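You operate a simulated robot arm through the tools that you are given. There is no shell and no other tool. Be economical: measure what you need, move in short steps, check, and stop when the job is done.

Carry out the task below with a simulated robot arm. There is one attempt and no reset: what you move stays moved.

TASK
Stand the red register beside the blue register. It goes on the side that lies toward x -1.0, y +0.0 (a direction in the base frame), with about 3 cm between them.
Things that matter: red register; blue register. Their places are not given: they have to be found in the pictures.

It is judged by the outcome, as a careful person would: the job done as asked, and still so three seconds after it is handed in. It fails if anything else is knocked over, pushed out of place, dropped, spilled or broken.

THE ROBOT
A 6-joint arm with a two-finger parallel gripper, fixed in place. Base frame: the origin is at the foot of the arm, x ahead of it, y to its left, z up; the work surface is at about z = 0. Lengths are in m, angles in degrees, forces in N, time in s.
With the tool pointing down near the work surface it reaches from about 0.18 to 0.46 m from the base axis. Its first joint turns from -70.0 to 70.0 degrees. Payload 1.9 kg.
Tool frame: the origin (TCP) lies between the finger pads and is the grasp point; the fingertips stand 0.023 m ahead of it; z points along the fingers, y is the line along which they close. The gripper opens to 0.094 m. The fingers are 0.038 m wide and 0.01 m thick; the gripper's body (0.054 by 0.096 m) begins 0.039 m behind the TCP.
Orientation is that of the tool frame in the base frame, as [roll, pitch, yaw] about the fixed x, y, z axes, in that order (R = Rz(yaw) Ry(pitch) Rx(roll)). With the fingers straight down and closing along the base's y, the tool's x points along the base's -x, its y along +y and its z along -z.

THE INTERFACE
- The arm moves only by the tool nudge_tool. Its argument "motion" is text: rows parted by semicolons, each of 7 numbers parted by spaces: the shift along the tool's x, y, z in m, then the turn, a rotation vector about the tool's x, y, z in degrees, then the finger opening in m, from 0 to 0.094. In form: dx dy dz wx wy wz hand; .... A call has 1 to 10 rows; each row shifts and turns the commanded pose from where the row before left it, along the tool's axes as they then stand. A row lasts 0.2 s, in which the tool goes at most 0.05 m and 8.6 degrees; a call with a longer step from one row to the next is refused whole, and so is a gripper value outside its range. A pose out of reach is approached as far as the arm can. The call stops where the force on the tool passes 40 N (or 10 N more than at its start, if that is more) or the arm is blocked; 0.2 s more then pass. The fingers move at their own pace (about 0.108 m/s each) and stop on an object; they squeeze with about 41 N. The grip force told is the motor's: it shows also when the fingers shut on nothing. Time passes only in rows, and 0.2 s behind the last, so rows that do not move let the fingers close. It gives the time, the measured TCP pose, the force on the tool (base axes), the opening and the grip force at its end, in the units of the frame above (readings bear some noise), and new pictures: "pictures" is both (left out), scene, wrist or none.
- Cameras (640 x 400 px; columns grow to the right, rows downward): "scene" is fixed at [0.0819, 0.3385, 0.4391]; the picture's right is [-0.47, -0.88, 0.00], its down [-0.38, 0.20, -0.90] and it looks along [0.80, -0.42, -0.43] (base axes); focal length 288 px, centre (320, 200). "wrist" rides on the gripper at [-0.039, 0, -0.044] in the tool frame; the picture's right is [0.00, -1.00, 0.00], its down [0.97, 0.00, -0.24] and it looks along [0.24, 0.00, 0.97] (tool axes); focal length 218 px, centre (320, 200).
- measure_at(camera, pixels): for up to 12 pixels [column, row] of the newest picture of that camera ("zoom" is the newest enlarged one), the place [x, y, z] in the base frame of the surface seen there, good to about 0.003 m. No time passes.
- close_up(camera, box): a new picture of the part [left, top, right, bottom] of that camera's present view, enlarged. No time passes.
- sign_off(): hands the job in; it is judged then, once.

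Work in short steps. Measure before you move; look again where a grasp or a placing could have gone wrong, and mend it. You have 60 turns and 120 pictures in all, the two below and enlarged ones among them. Open the gripper and draw the arm clear of the work before you hand the job in, unless the task says otherwise; then end with one line.

The tools are called after ">>>" as a command line: name --argument value ..., lists and objects as JSON in quotes. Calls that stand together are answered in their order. nudge_tool: Moves the arm, as the interface text tells. Its arguments: {"type":"object","properties":{"motion":{"type":"string"},"pictures":{"type":"string","enum":["both","scene","wrist","none"]}},"required":["motion"]} The other tools are called the same way: measure_at (camera, pixels) gives the place of the surface under pixels of a picture; close_up (camera, box) takes an enlarged picture of a part of a camera's view; sign_off () hands the job in.

At the start:

```text
t: 0.0
eef_pos: [0.2609, 0.1066, 0.3052]
ee_rot: [179.9, 0.1, 179.9]
contact_force: [-0.3, 0.2, -0.1]
opening: 0.0939
finger_force: 0.1
```

scene: 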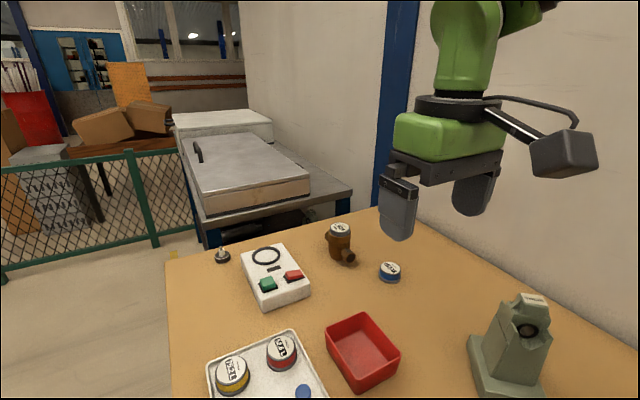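
wrist: 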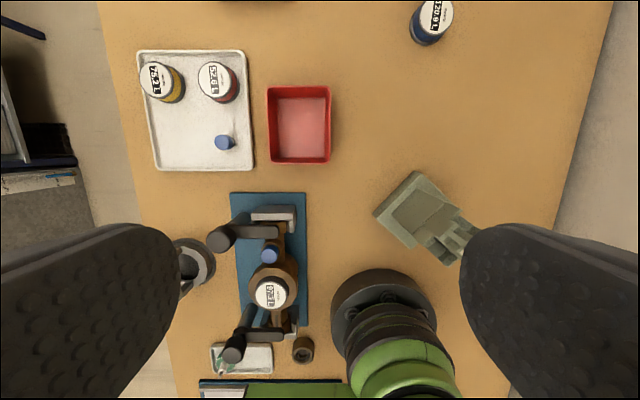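

The wrist view shows a red-banded register on the tray near (218,82) and a blue one near (432,20). I'll measure both and enlarge the views.

>>> measure_at --camera "wrist" --pixels '[[218, 82], [202, 82], [236, 88], [160, 82], [434, 18], [425, 38], [430, 80], [200, 140], [400, 120], [224, 143], [268, 90], [150, 54]]'

>>> measure_at --camera "scene" --pixels '[[390, 267], [390, 278], [281, 346], [281, 362], [231, 368], [381, 267], [400, 267], [266, 347], [296, 347], [340, 230]]'

>>> close_up --camera "scene" --box '[200, 210, 420, 400]'

>>> close_up --camera "wrist" --box '[120, 0, 480, 225]'

```text
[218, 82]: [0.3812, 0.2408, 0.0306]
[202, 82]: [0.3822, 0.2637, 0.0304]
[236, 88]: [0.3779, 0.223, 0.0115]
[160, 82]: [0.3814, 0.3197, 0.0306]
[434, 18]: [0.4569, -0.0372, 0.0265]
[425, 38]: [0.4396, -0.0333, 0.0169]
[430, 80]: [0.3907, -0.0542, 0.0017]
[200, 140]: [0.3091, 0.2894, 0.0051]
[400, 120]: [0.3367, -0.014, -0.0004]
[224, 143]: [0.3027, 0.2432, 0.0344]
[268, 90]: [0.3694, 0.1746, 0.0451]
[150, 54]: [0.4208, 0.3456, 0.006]
```

```text
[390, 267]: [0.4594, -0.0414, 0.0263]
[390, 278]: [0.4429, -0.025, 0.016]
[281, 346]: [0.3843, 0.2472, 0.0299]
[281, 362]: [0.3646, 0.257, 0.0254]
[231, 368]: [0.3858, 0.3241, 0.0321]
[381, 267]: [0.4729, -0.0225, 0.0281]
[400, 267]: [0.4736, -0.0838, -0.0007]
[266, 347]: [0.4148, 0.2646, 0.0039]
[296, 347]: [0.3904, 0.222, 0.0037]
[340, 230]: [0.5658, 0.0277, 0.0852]
```

```text
2.11 times, centred on (310, 305) of scene
```

zoom: 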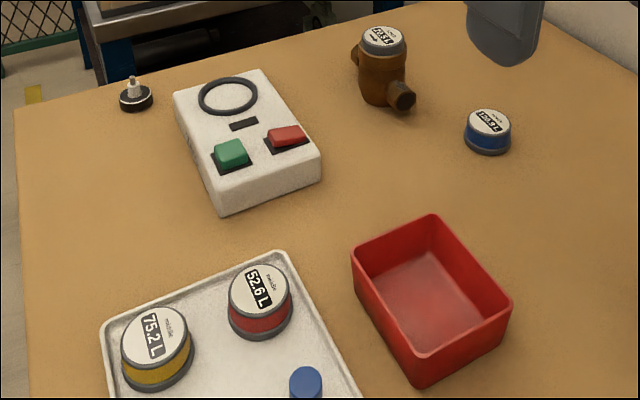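

```text
1.78 times, centred on (300, 112) of wrist
```

zoom: 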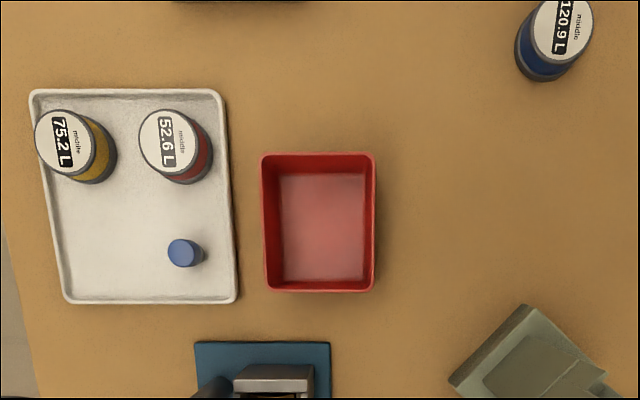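

Red is about 0.046 m across, centred near (0.385, 0.247), top at z 0.031. Blue is near (0.458, -0.040). I'll move above red with a narrow opening, because yellow is close, and check the heights of the tray rim and the green holder.

>>> measure_at --camera "wrist" --pixels '[[246, 82], [241, 82], [220, 51], [220, 58], [450, 235], [410, 190], [440, 215], [330, 90]]'

>>> measure_at --camera "scene" --pixels '[[530, 300], [525, 330], [500, 340]]'

>>> nudge_tool --motion "-0.0177 0.02 0.0264 0 0 0 0.066; -0.0177 0.02 0.0264 0 0 0 0.066; -0.0177 0.02 0.0264 0 0 0 0.066; -0.0177 0.02 0.0264 0 0 0 0.066; -0.0177 0.02 0.0264 0 0 0 0.066; -0.0177 0.02 0.0264 0 0 0 0.066; -0.0177 0.02 0.0264 0 0 0 0.066; 0 0 0 0 0 0 0.066"

```text
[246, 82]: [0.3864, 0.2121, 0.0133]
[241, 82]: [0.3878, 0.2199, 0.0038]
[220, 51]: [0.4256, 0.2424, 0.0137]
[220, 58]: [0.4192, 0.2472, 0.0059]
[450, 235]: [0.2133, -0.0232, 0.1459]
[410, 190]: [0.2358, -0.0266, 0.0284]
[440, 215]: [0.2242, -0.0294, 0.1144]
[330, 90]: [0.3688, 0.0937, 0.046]
```

```text
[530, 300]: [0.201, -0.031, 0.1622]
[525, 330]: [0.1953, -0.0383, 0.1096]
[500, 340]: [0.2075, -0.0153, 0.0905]
```

```text
t: 1.8
eef_pos: [0.3867, 0.2485, 0.1178]
ee_rot: [-179.9, 0.0, 179.8]
contact_force: [-0.8, 0.3, 0.3]
opening: 0.0661
finger_force: 0.1
```

scene: 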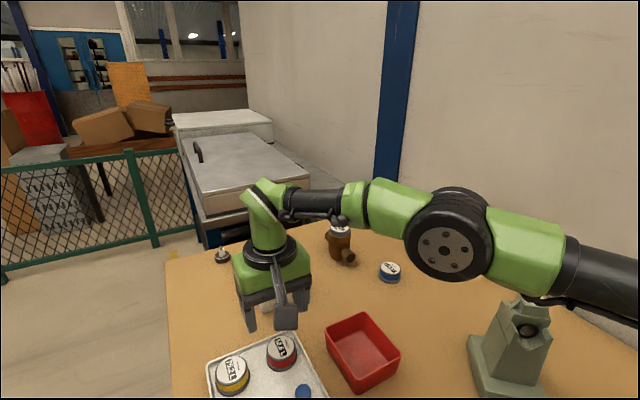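
wrist: 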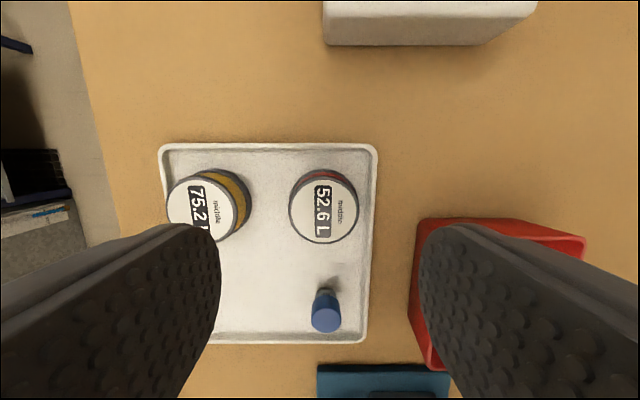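

The tray rim is at z≈0.0135, just beside red, so I'll keep the fingertips above it and grip the upper 15 mm. I'll centre precisely first, and check the arm's height over the 0.16 m tall holder.

>>> measure_at --camera "wrist" --pixels '[[323, 207], [292, 207], [355, 207], [323, 176], [323, 239], [370, 207], [376, 207], [364, 207], [244, 200], [328, 318]]'

>>> measure_at --camera "scene" --pixels '[[447, 275], [500, 275], [540, 290], [390, 240], [447, 245]]'

```text
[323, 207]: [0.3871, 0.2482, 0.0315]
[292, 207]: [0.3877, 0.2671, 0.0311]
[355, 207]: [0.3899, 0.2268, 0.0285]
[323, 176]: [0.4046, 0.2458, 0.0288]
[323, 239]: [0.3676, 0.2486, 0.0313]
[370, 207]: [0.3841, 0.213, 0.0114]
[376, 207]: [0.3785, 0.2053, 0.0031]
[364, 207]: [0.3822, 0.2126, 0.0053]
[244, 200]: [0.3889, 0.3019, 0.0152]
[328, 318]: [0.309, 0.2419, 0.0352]
```

```text
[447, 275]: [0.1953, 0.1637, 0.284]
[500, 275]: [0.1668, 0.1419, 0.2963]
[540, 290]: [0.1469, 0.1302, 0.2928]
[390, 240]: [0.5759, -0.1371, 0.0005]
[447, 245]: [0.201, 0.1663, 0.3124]
```

Red is centred at (0.387, 0.247), and the TCP is right above it. I'll go down to z≈0.040.

>>> nudge_tool --motion "0 -0.001 0.02 0 0 0 0.064; 0 0 0.02 0 0 0 0.064; 0 0 0.02 0 0 0 0.064; 0 0 0.0165 0 0 0 0.064; 0 0 0 0 0 0 0.064"

```text
t: 3.0
eef_pos: [0.3834, 0.2468, 0.0424]
ee_rot: [179.8, 0.2, 180.0]
contact_force: [0.2, -0.1, -0.4]
opening: 0.0641
finger_force: 0.2
```

scene: 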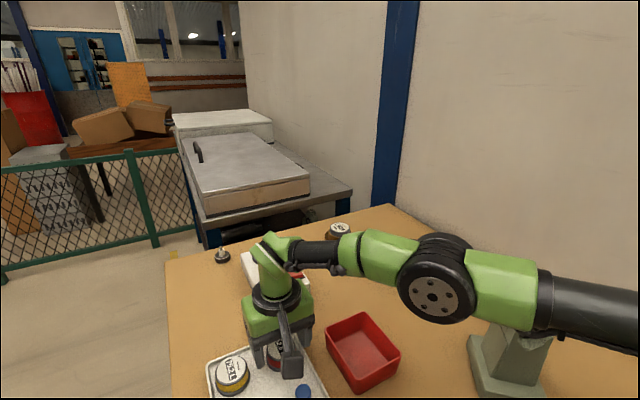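
wrist: 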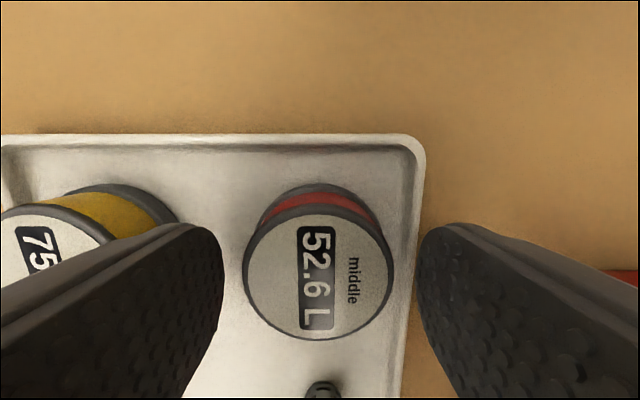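

The fingers straddle red cleanly. I'll nudge slightly forward and down, then close.

>>> measure_at --camera "scene" --pixels '[[435, 320], [500, 325], [535, 330]]'

>>> nudge_tool --motion "-0.003 0 0.003 0 0 0 0.064; 0 0 0 0 0 0 0.064; 0 0 0 0 0 0 0.03; 0 0 0 0 0 0 0.03; 0 0 0 0 0 0 0.03"

```text
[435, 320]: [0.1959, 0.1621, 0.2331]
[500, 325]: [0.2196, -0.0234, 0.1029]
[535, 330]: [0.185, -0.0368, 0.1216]
```

```text
t: 4.2
eef_pos: [0.3871, 0.2452, 0.0407]
ee_rot: [179.8, 0.2, 179.9]
contact_force: [-0.4, -1.2, 3.9]
opening: 0.0439
finger_force: 41.0
```

scene: 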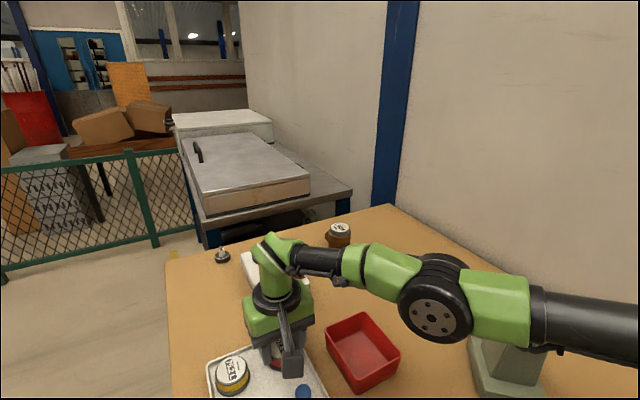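
wrist: 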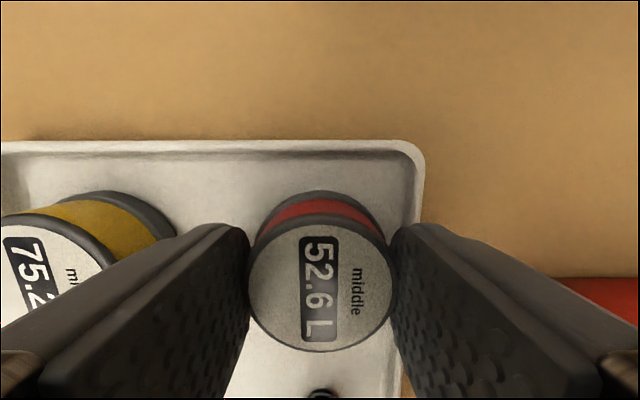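

Gripped at 0.044 m opening with 41 N. I'll lift straight up.

>>> nudge_tool --motion "0 0 -0.01 0 0 0 0.03; 0 0 -0.03 0 0 0 0.03; 0 0 -0.04 0 0 0 0.03; 0 0 -0.04 0 0 0 0.03; 0 0 -0.03 0 0 0 0.03; 0 0 0 0 0 0 0.03"

```text
t: 5.6
eef_pos: [0.3833, 0.2456, 0.1912]
ee_rot: [179.9, 0.1, 179.9]
contact_force: [0.5, 0.0, -1.2]
opening: 0.0441
finger_force: 40.8
out of reach, approached as far as the arm can: row 5
```

scene: 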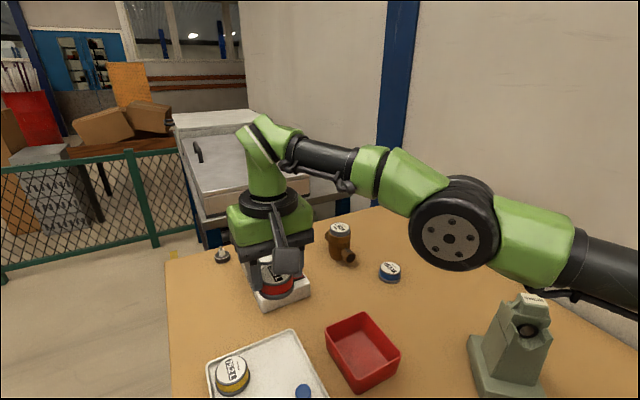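
wrist: 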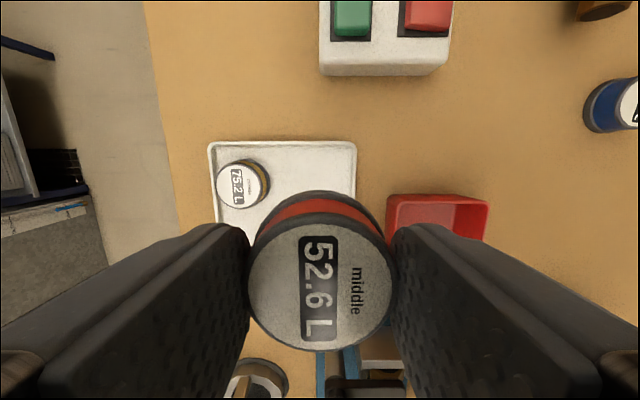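

Red is held securely and clear. I'll move across in -y at this height.

>>> nudge_tool --motion "0 -0.04 0 0 0 0 0.03; 0 -0.04 0 0 0 0 0.03; 0 -0.04 0 0 0 0 0.03; 0 -0.04 0 0 0 0 0.03; 0 -0.04 0 0 0 0 0.03; 0 -0.04 0 0 0 0 0.03; 0 -0.04 0 0 0 0 0.03; 0 0 0 0 0 0 0.03"

```text
t: 7.4
eef_pos: [0.4521, 0.01, 0.2014]
ee_rot: [179.9, 0.0, 179.9]
contact_force: [-0.7, -0.5, -1.5]
opening: 0.0439
finger_force: 41.3
out of reach, approached as far as the arm can: row 1, 2, 3, 4, 5, 6
```

scene: 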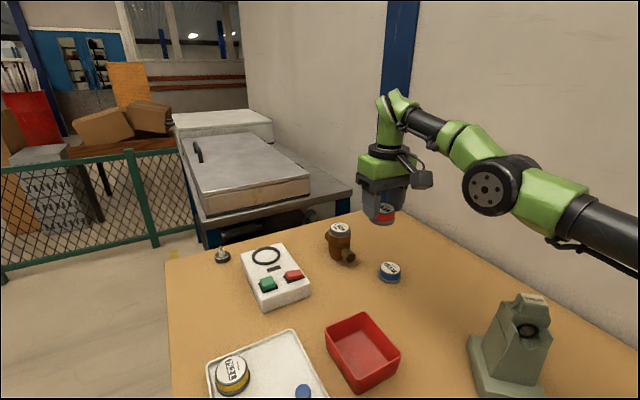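
wrist: 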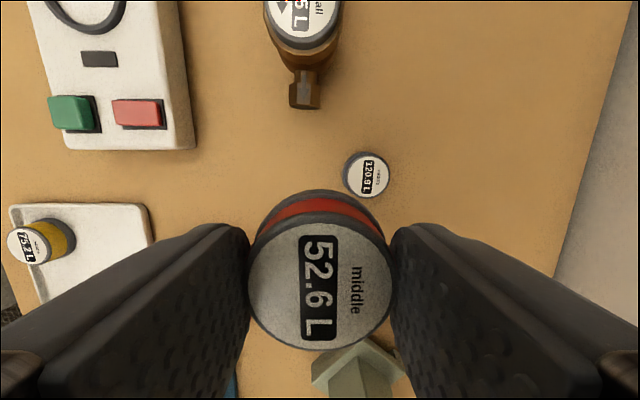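

The arm slid outward along its reach limit but is clear of everything. I'll back off in x, then refine blue's position.

>>> measure_at --camera "wrist" --pixels '[[368, 176], [352, 178], [387, 176], [370, 158], [366, 195]]'

>>> nudge_tool --motion "0.03 -0.01 0.01 0 0 0 0.03; 0.03 -0.01 0.01 0 0 0 0.03; 0 0 0 0 0 0 0.03"

```text
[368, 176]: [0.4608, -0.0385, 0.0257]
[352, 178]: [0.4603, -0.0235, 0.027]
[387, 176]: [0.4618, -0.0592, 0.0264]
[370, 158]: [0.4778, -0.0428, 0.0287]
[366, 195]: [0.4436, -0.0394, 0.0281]
```

```text
t: 8.2
eef_pos: [0.4537, 0.0011, 0.1992]
ee_rot: [179.8, 0.1, 179.9]
contact_force: [0.5, -0.4, -1.1]
opening: 0.044
finger_force: 41.4
out of reach, approached as far as the arm can: row 1, 2
```

scene: 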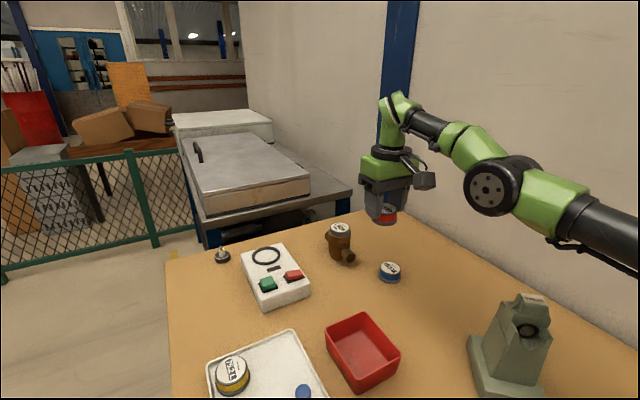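
wrist: 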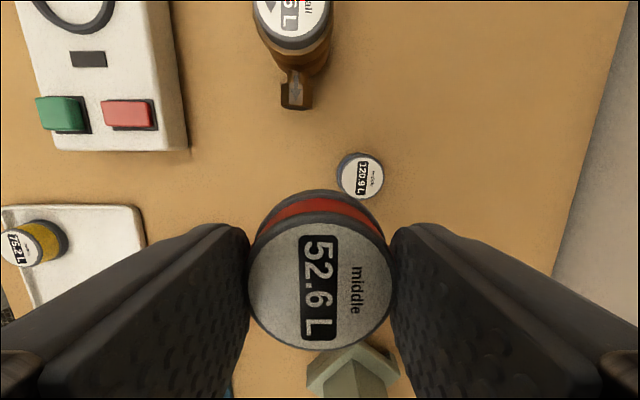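

The arm seems stretched straight at this height and can't back off from there. I'll lower slightly to bend it.

>>> nudge_tool --motion "0 0 0.015 0 0 0 0.03; 0 0 0.015 0 0 0 0.03; 0 0 0 0 0 0 0.03" --pictures "scene"

```text
t: 9.0
eef_pos: [0.4572, 0.004, 0.171]
ee_rot: [179.9, 0.1, 179.8]
contact_force: [0.9, -0.4, 0.5]
opening: 0.044
finger_force: 40.8
out of reach, approached as far as the arm can: row 1
```

scene: 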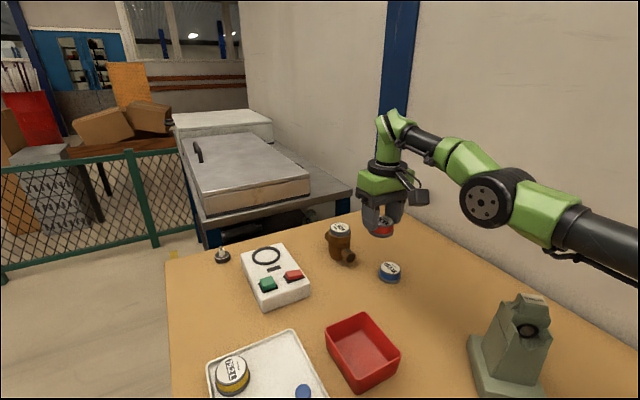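

Free again. Now I'll try moving back in x by 0.03 in small steps.

>>> nudge_tool --motion "0.015 0 0.005 0 0 0 0.03; 0.015 0 0 0 0 0 0.03; 0 0 0 0 0 0 0.03" --pictures "scene"

```text
t: 9.8
eef_pos: [0.4576, 0.0031, 0.1708]
ee_rot: [179.9, 0.1, 179.9]
contact_force: [0.1, 0.2, -0.9]
opening: 0.0438
finger_force: 41.0
out of reach, approached as far as the arm can: row 1, 2
```

scene: 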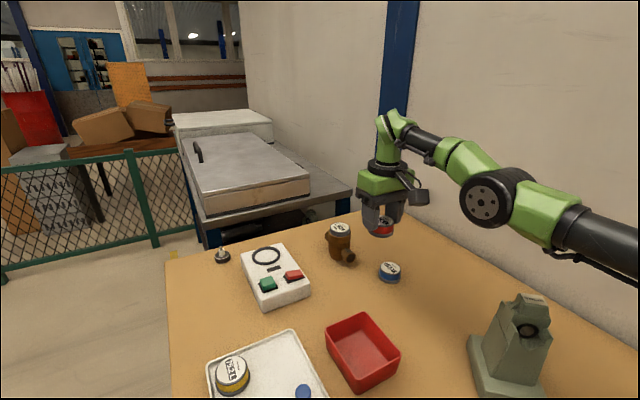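

Still on the stretched arc. Lowering further should give the elbow slack; at z≈0.11 the held register stays well above blue.

>>> nudge_tool --motion "0 0 0.02 0 0 0 0.03; 0 0 0.02 0 0 0 0.03; 0 0 0.015 0 0 0 0.03; 0.005 0 0 0 0 0 0.03; 0.005 0 0 0 0 0 0.03; 0 0 0 0 0 0 0.03" --pictures "scene"

```text
t: 11.2
eef_pos: [0.4615, 0.0036, 0.1151]
ee_rot: [179.8, 0.0, 179.9]
contact_force: [0.3, 0.7, -0.5]
opening: 0.0438
finger_force: 41.2
out of reach, approached as far as the arm can: row 2, 4, 5
```

scene: 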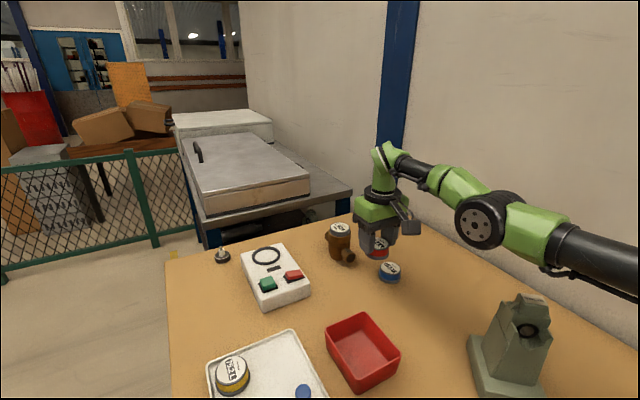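

The elbow seems to be trapped just past straight. Up here in free space, I'll rise, push outward to the limit, then command one larger down-and-inward step to bend it the right way.

>>> nudge_tool --motion "0 0 -0.04 0 0 0 0.03; 0 0 -0.03 0 0 0 0.03; -0.02 0 0 0 0 0 0.03; 0.025 0 0.042 0 0 0 0.03; 0.02 0 0 0 0 0 0.03; 0 0 0 0 0 0 0.03" --pictures "scene"

```text
t: 12.6
eef_pos: [0.4136, 0.0037, 0.1404]
ee_rot: [179.9, 0.3, 179.8]
contact_force: [0.6, -1.1, -1.1]
opening: 0.044
finger_force: 41.6
out of reach, approached as far as the arm can: row 2, 3
```

scene: 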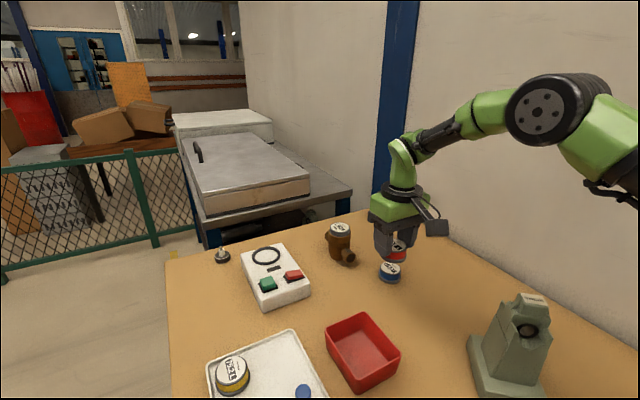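

Freed: elbow up, TCP at (0.414, 0.004, 0.140). Target red centre is (0.387, -0.040). I'll move there and drop to z≈0.09.

>>> nudge_tool --motion "0.0135 -0.022 0 0 0 0 0.03; 0.0135 -0.022 0 0 0 0 0.03; 0 0 0.025 0 0 0 0.03; 0 0 0.025 0 0 0 0.03; 0 0 0 0 0 0 0.03"

```text
t: 13.8
eef_pos: [0.3893, -0.0385, 0.0906]
ee_rot: [179.9, 0.2, 179.9]
contact_force: [-0.3, -0.2, -0.5]
opening: 0.0439
finger_force: 41.1
```

scene: 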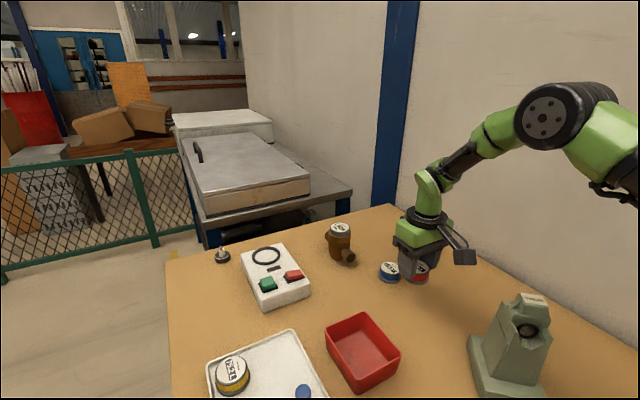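
wrist: 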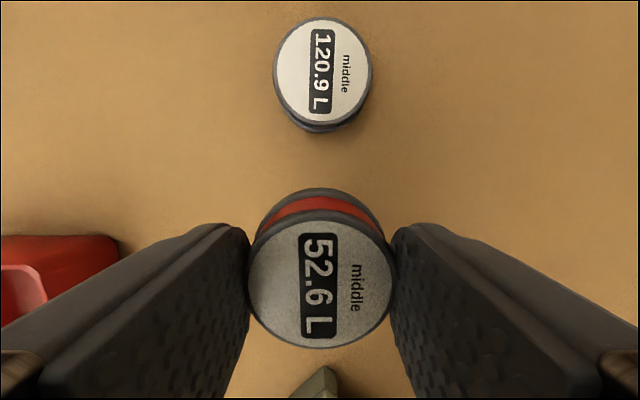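

Well aligned with blue. I'll measure both registers from here.

>>> measure_at --camera "wrist" --pixels '[[322, 71], [322, 20], [322, 120], [277, 71], [368, 71], [320, 285], [320, 226], [320, 344], [320, 192]]'

```text
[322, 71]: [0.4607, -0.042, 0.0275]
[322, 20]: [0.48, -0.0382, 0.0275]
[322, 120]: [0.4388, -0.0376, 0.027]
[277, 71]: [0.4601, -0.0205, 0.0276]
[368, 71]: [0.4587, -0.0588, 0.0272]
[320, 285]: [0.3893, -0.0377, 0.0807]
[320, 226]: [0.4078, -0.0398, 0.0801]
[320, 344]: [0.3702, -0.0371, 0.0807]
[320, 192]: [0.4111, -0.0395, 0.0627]
```

Held red has its top at z 0.0805 and bottom about 0.053; blue is centred at (0.460, -0.040). I'll shift x by -0.003 and lower 0.05.

>>> nudge_tool --motion "0.003 -0.001 0.015 0 0 0 0.03; 0 0 0.015 0 0 0 0.03; 0 0 0.012 0 0 0 0.03; 0 0 0.008 0 0 0 0.03; 0 0 0 0 0 0 0.03"

```text
t: 15.0
eef_pos: [0.3843, -0.0398, 0.0412]
ee_rot: [180.0, 0.1, 179.9]
contact_force: [-0.2, -0.2, -0.4]
opening: 0.0441
finger_force: 41.2
```

scene: 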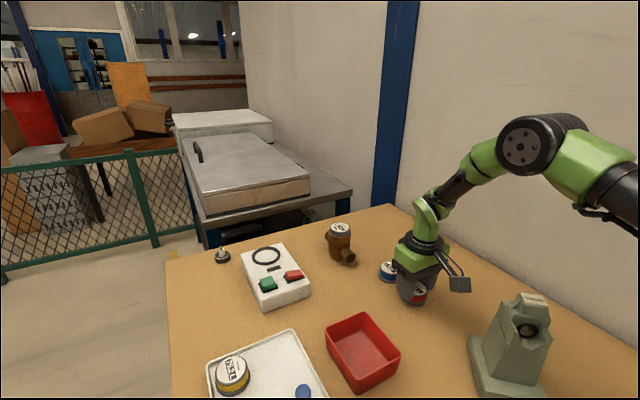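
wrist: 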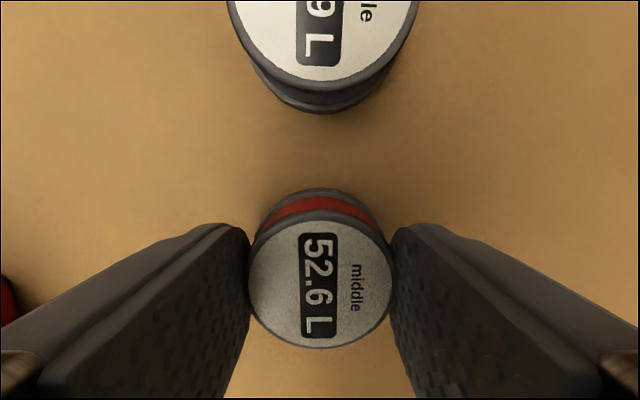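

About 3 mm to go; I'll ease down until contact shows.

>>> nudge_tool --motion "-0.001 0 0.0015 0 0 0 0.03; 0 0 0.0015 0 0 0 0.03; 0 0 0.001 0 0 0 0.03; 0 0 0 0 0 0 0.03" --pictures "none"

>>> measure_at --camera "wrist" --pixels '[[320, 285], [320, 226], [320, 344], [320, 75], [320, 150], [320, 170]]'

```text
t: 16.0
eef_pos: [0.3854, -0.0383, 0.0367]
ee_rot: [179.9, 0.1, 179.8]
contact_force: [0.2, -0.5, -0.6]
opening: 0.0438
finger_force: 41.2
```

```text
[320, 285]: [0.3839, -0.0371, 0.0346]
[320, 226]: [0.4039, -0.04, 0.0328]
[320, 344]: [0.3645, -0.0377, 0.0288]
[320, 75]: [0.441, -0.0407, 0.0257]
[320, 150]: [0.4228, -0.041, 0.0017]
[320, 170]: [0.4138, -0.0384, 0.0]
```

No contact yet; I'll ease further in 1 mm steps.

>>> nudge_tool --motion "0 0 0.001 0 0 0 0.03; 0 0 0.001 0 0 0 0.03; 0 0 0 0 0 0 0.03"

>>> measure_at --camera "wrist" --pixels '[[320, 285], [310, 250], [340, 320], [320, 300], [350, 290], [290, 290]]'

```text
t: 16.8
eef_pos: [0.3857, -0.0387, 0.0362]
ee_rot: [179.9, 0.2, 179.8]
contact_force: [-6.5, 1.1, 21.1]
opening: 0.0439
finger_force: 41.5
```

scene: 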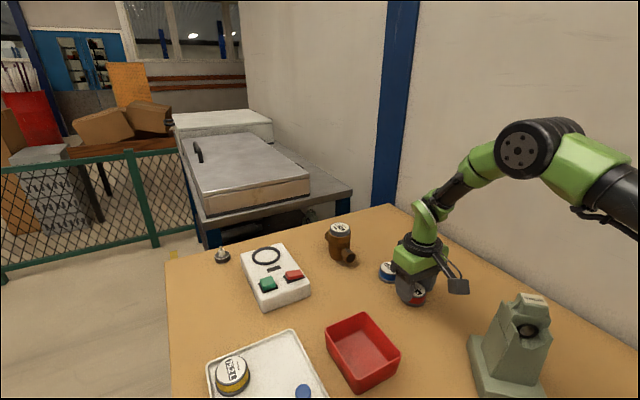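
wrist: 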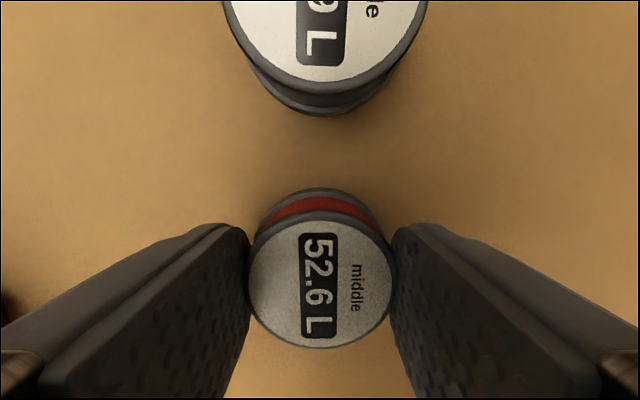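

```text
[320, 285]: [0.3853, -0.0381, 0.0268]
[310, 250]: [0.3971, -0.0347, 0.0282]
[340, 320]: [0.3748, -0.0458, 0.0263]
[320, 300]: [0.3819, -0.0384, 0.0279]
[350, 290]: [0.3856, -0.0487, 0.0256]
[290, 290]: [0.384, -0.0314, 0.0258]
```

Contact is 21 N upward and red's top is at z≈0.027, so it's standing on the table. I'll relieve 1 mm, then open the fingers.

>>> nudge_tool --motion "0 0 -0.0015 0 0 0 0.03; 0 0 0 0 0 0 0.05; 0 0 0 0 0 0 0.066; 0 0 0 0 0 0 0.07; 0 0 0 0 0 0 0.07"

```text
t: 18.0
eef_pos: [0.3864, -0.0385, 0.0373]
ee_rot: [180.0, 0.0, 179.9]
contact_force: [-0.5, -0.3, -0.4]
opening: 0.0698
finger_force: 0.0
```

scene: 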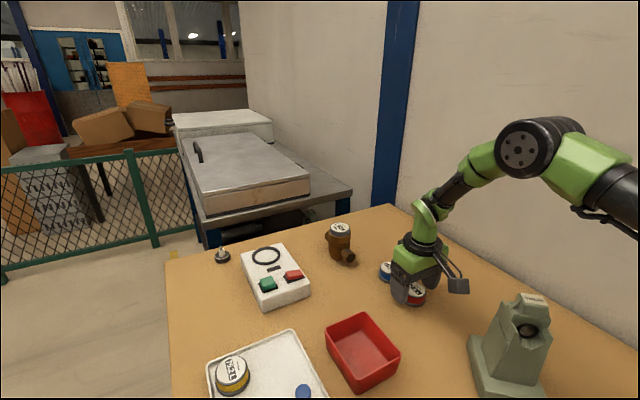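
wrist: 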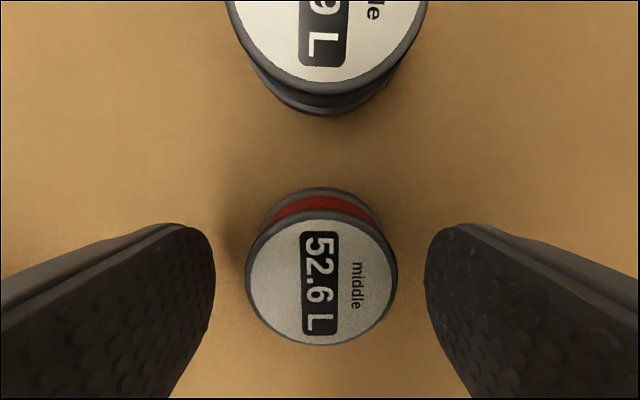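

Released and standing. I'll raise the arm straight up.

>>> nudge_tool --motion "0 0 -0.015 0 0 0 0.07; 0 0 -0.03 0 0 0 0.07; 0 0 -0.035 0 0 0 0.07; 0 0 -0.035 0 0 0 0.07; 0 0 -0.03 0 0 0 0.07; 0 0 0 0 0 0 0.07"

```text
t: 19.4
eef_pos: [0.3849, -0.0374, 0.1822]
ee_rot: [179.8, 0.0, -180.0]
contact_force: [0.0, 1.0, 0.6]
opening: 0.0701
finger_force: 0.0
```

scene: 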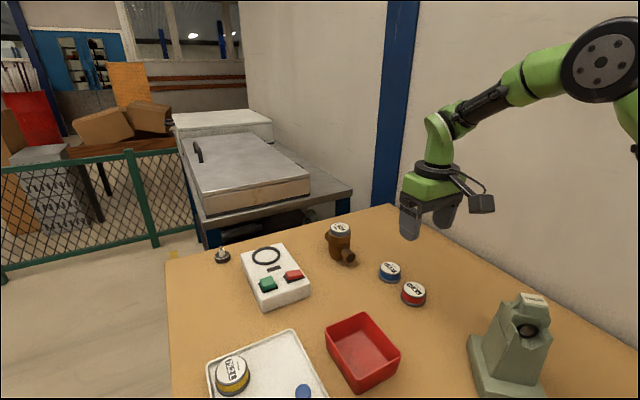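
wrist: 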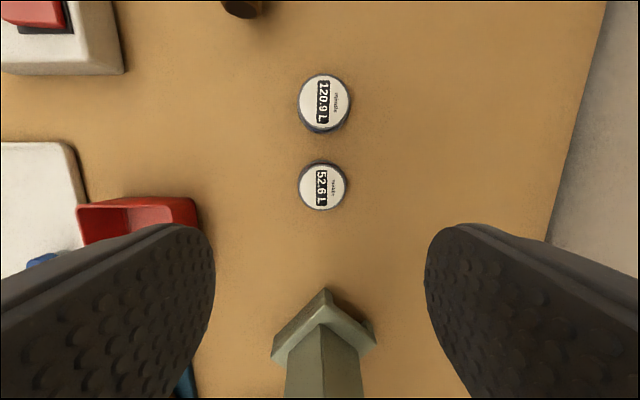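

>>> measure_at --camera "wrist" --pixels '[[325, 101], [325, 78], [325, 124], [322, 186], [322, 166], [322, 207]]'

```text
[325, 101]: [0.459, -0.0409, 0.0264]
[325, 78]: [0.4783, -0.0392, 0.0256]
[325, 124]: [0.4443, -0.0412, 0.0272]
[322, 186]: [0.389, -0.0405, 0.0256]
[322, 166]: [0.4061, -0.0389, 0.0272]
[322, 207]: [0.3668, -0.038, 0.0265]
```

The centres measure about 0.073 m apart along x, which leaves a gap of about 3 cm. Both registers are upright and the arm is clear, so I'll hand the job in.

>>> sign_off

```text
The job is handed in.
```

The red register stands upright on the −x side of the blue register with a gap of about 3 cm, and nothing else was moved.
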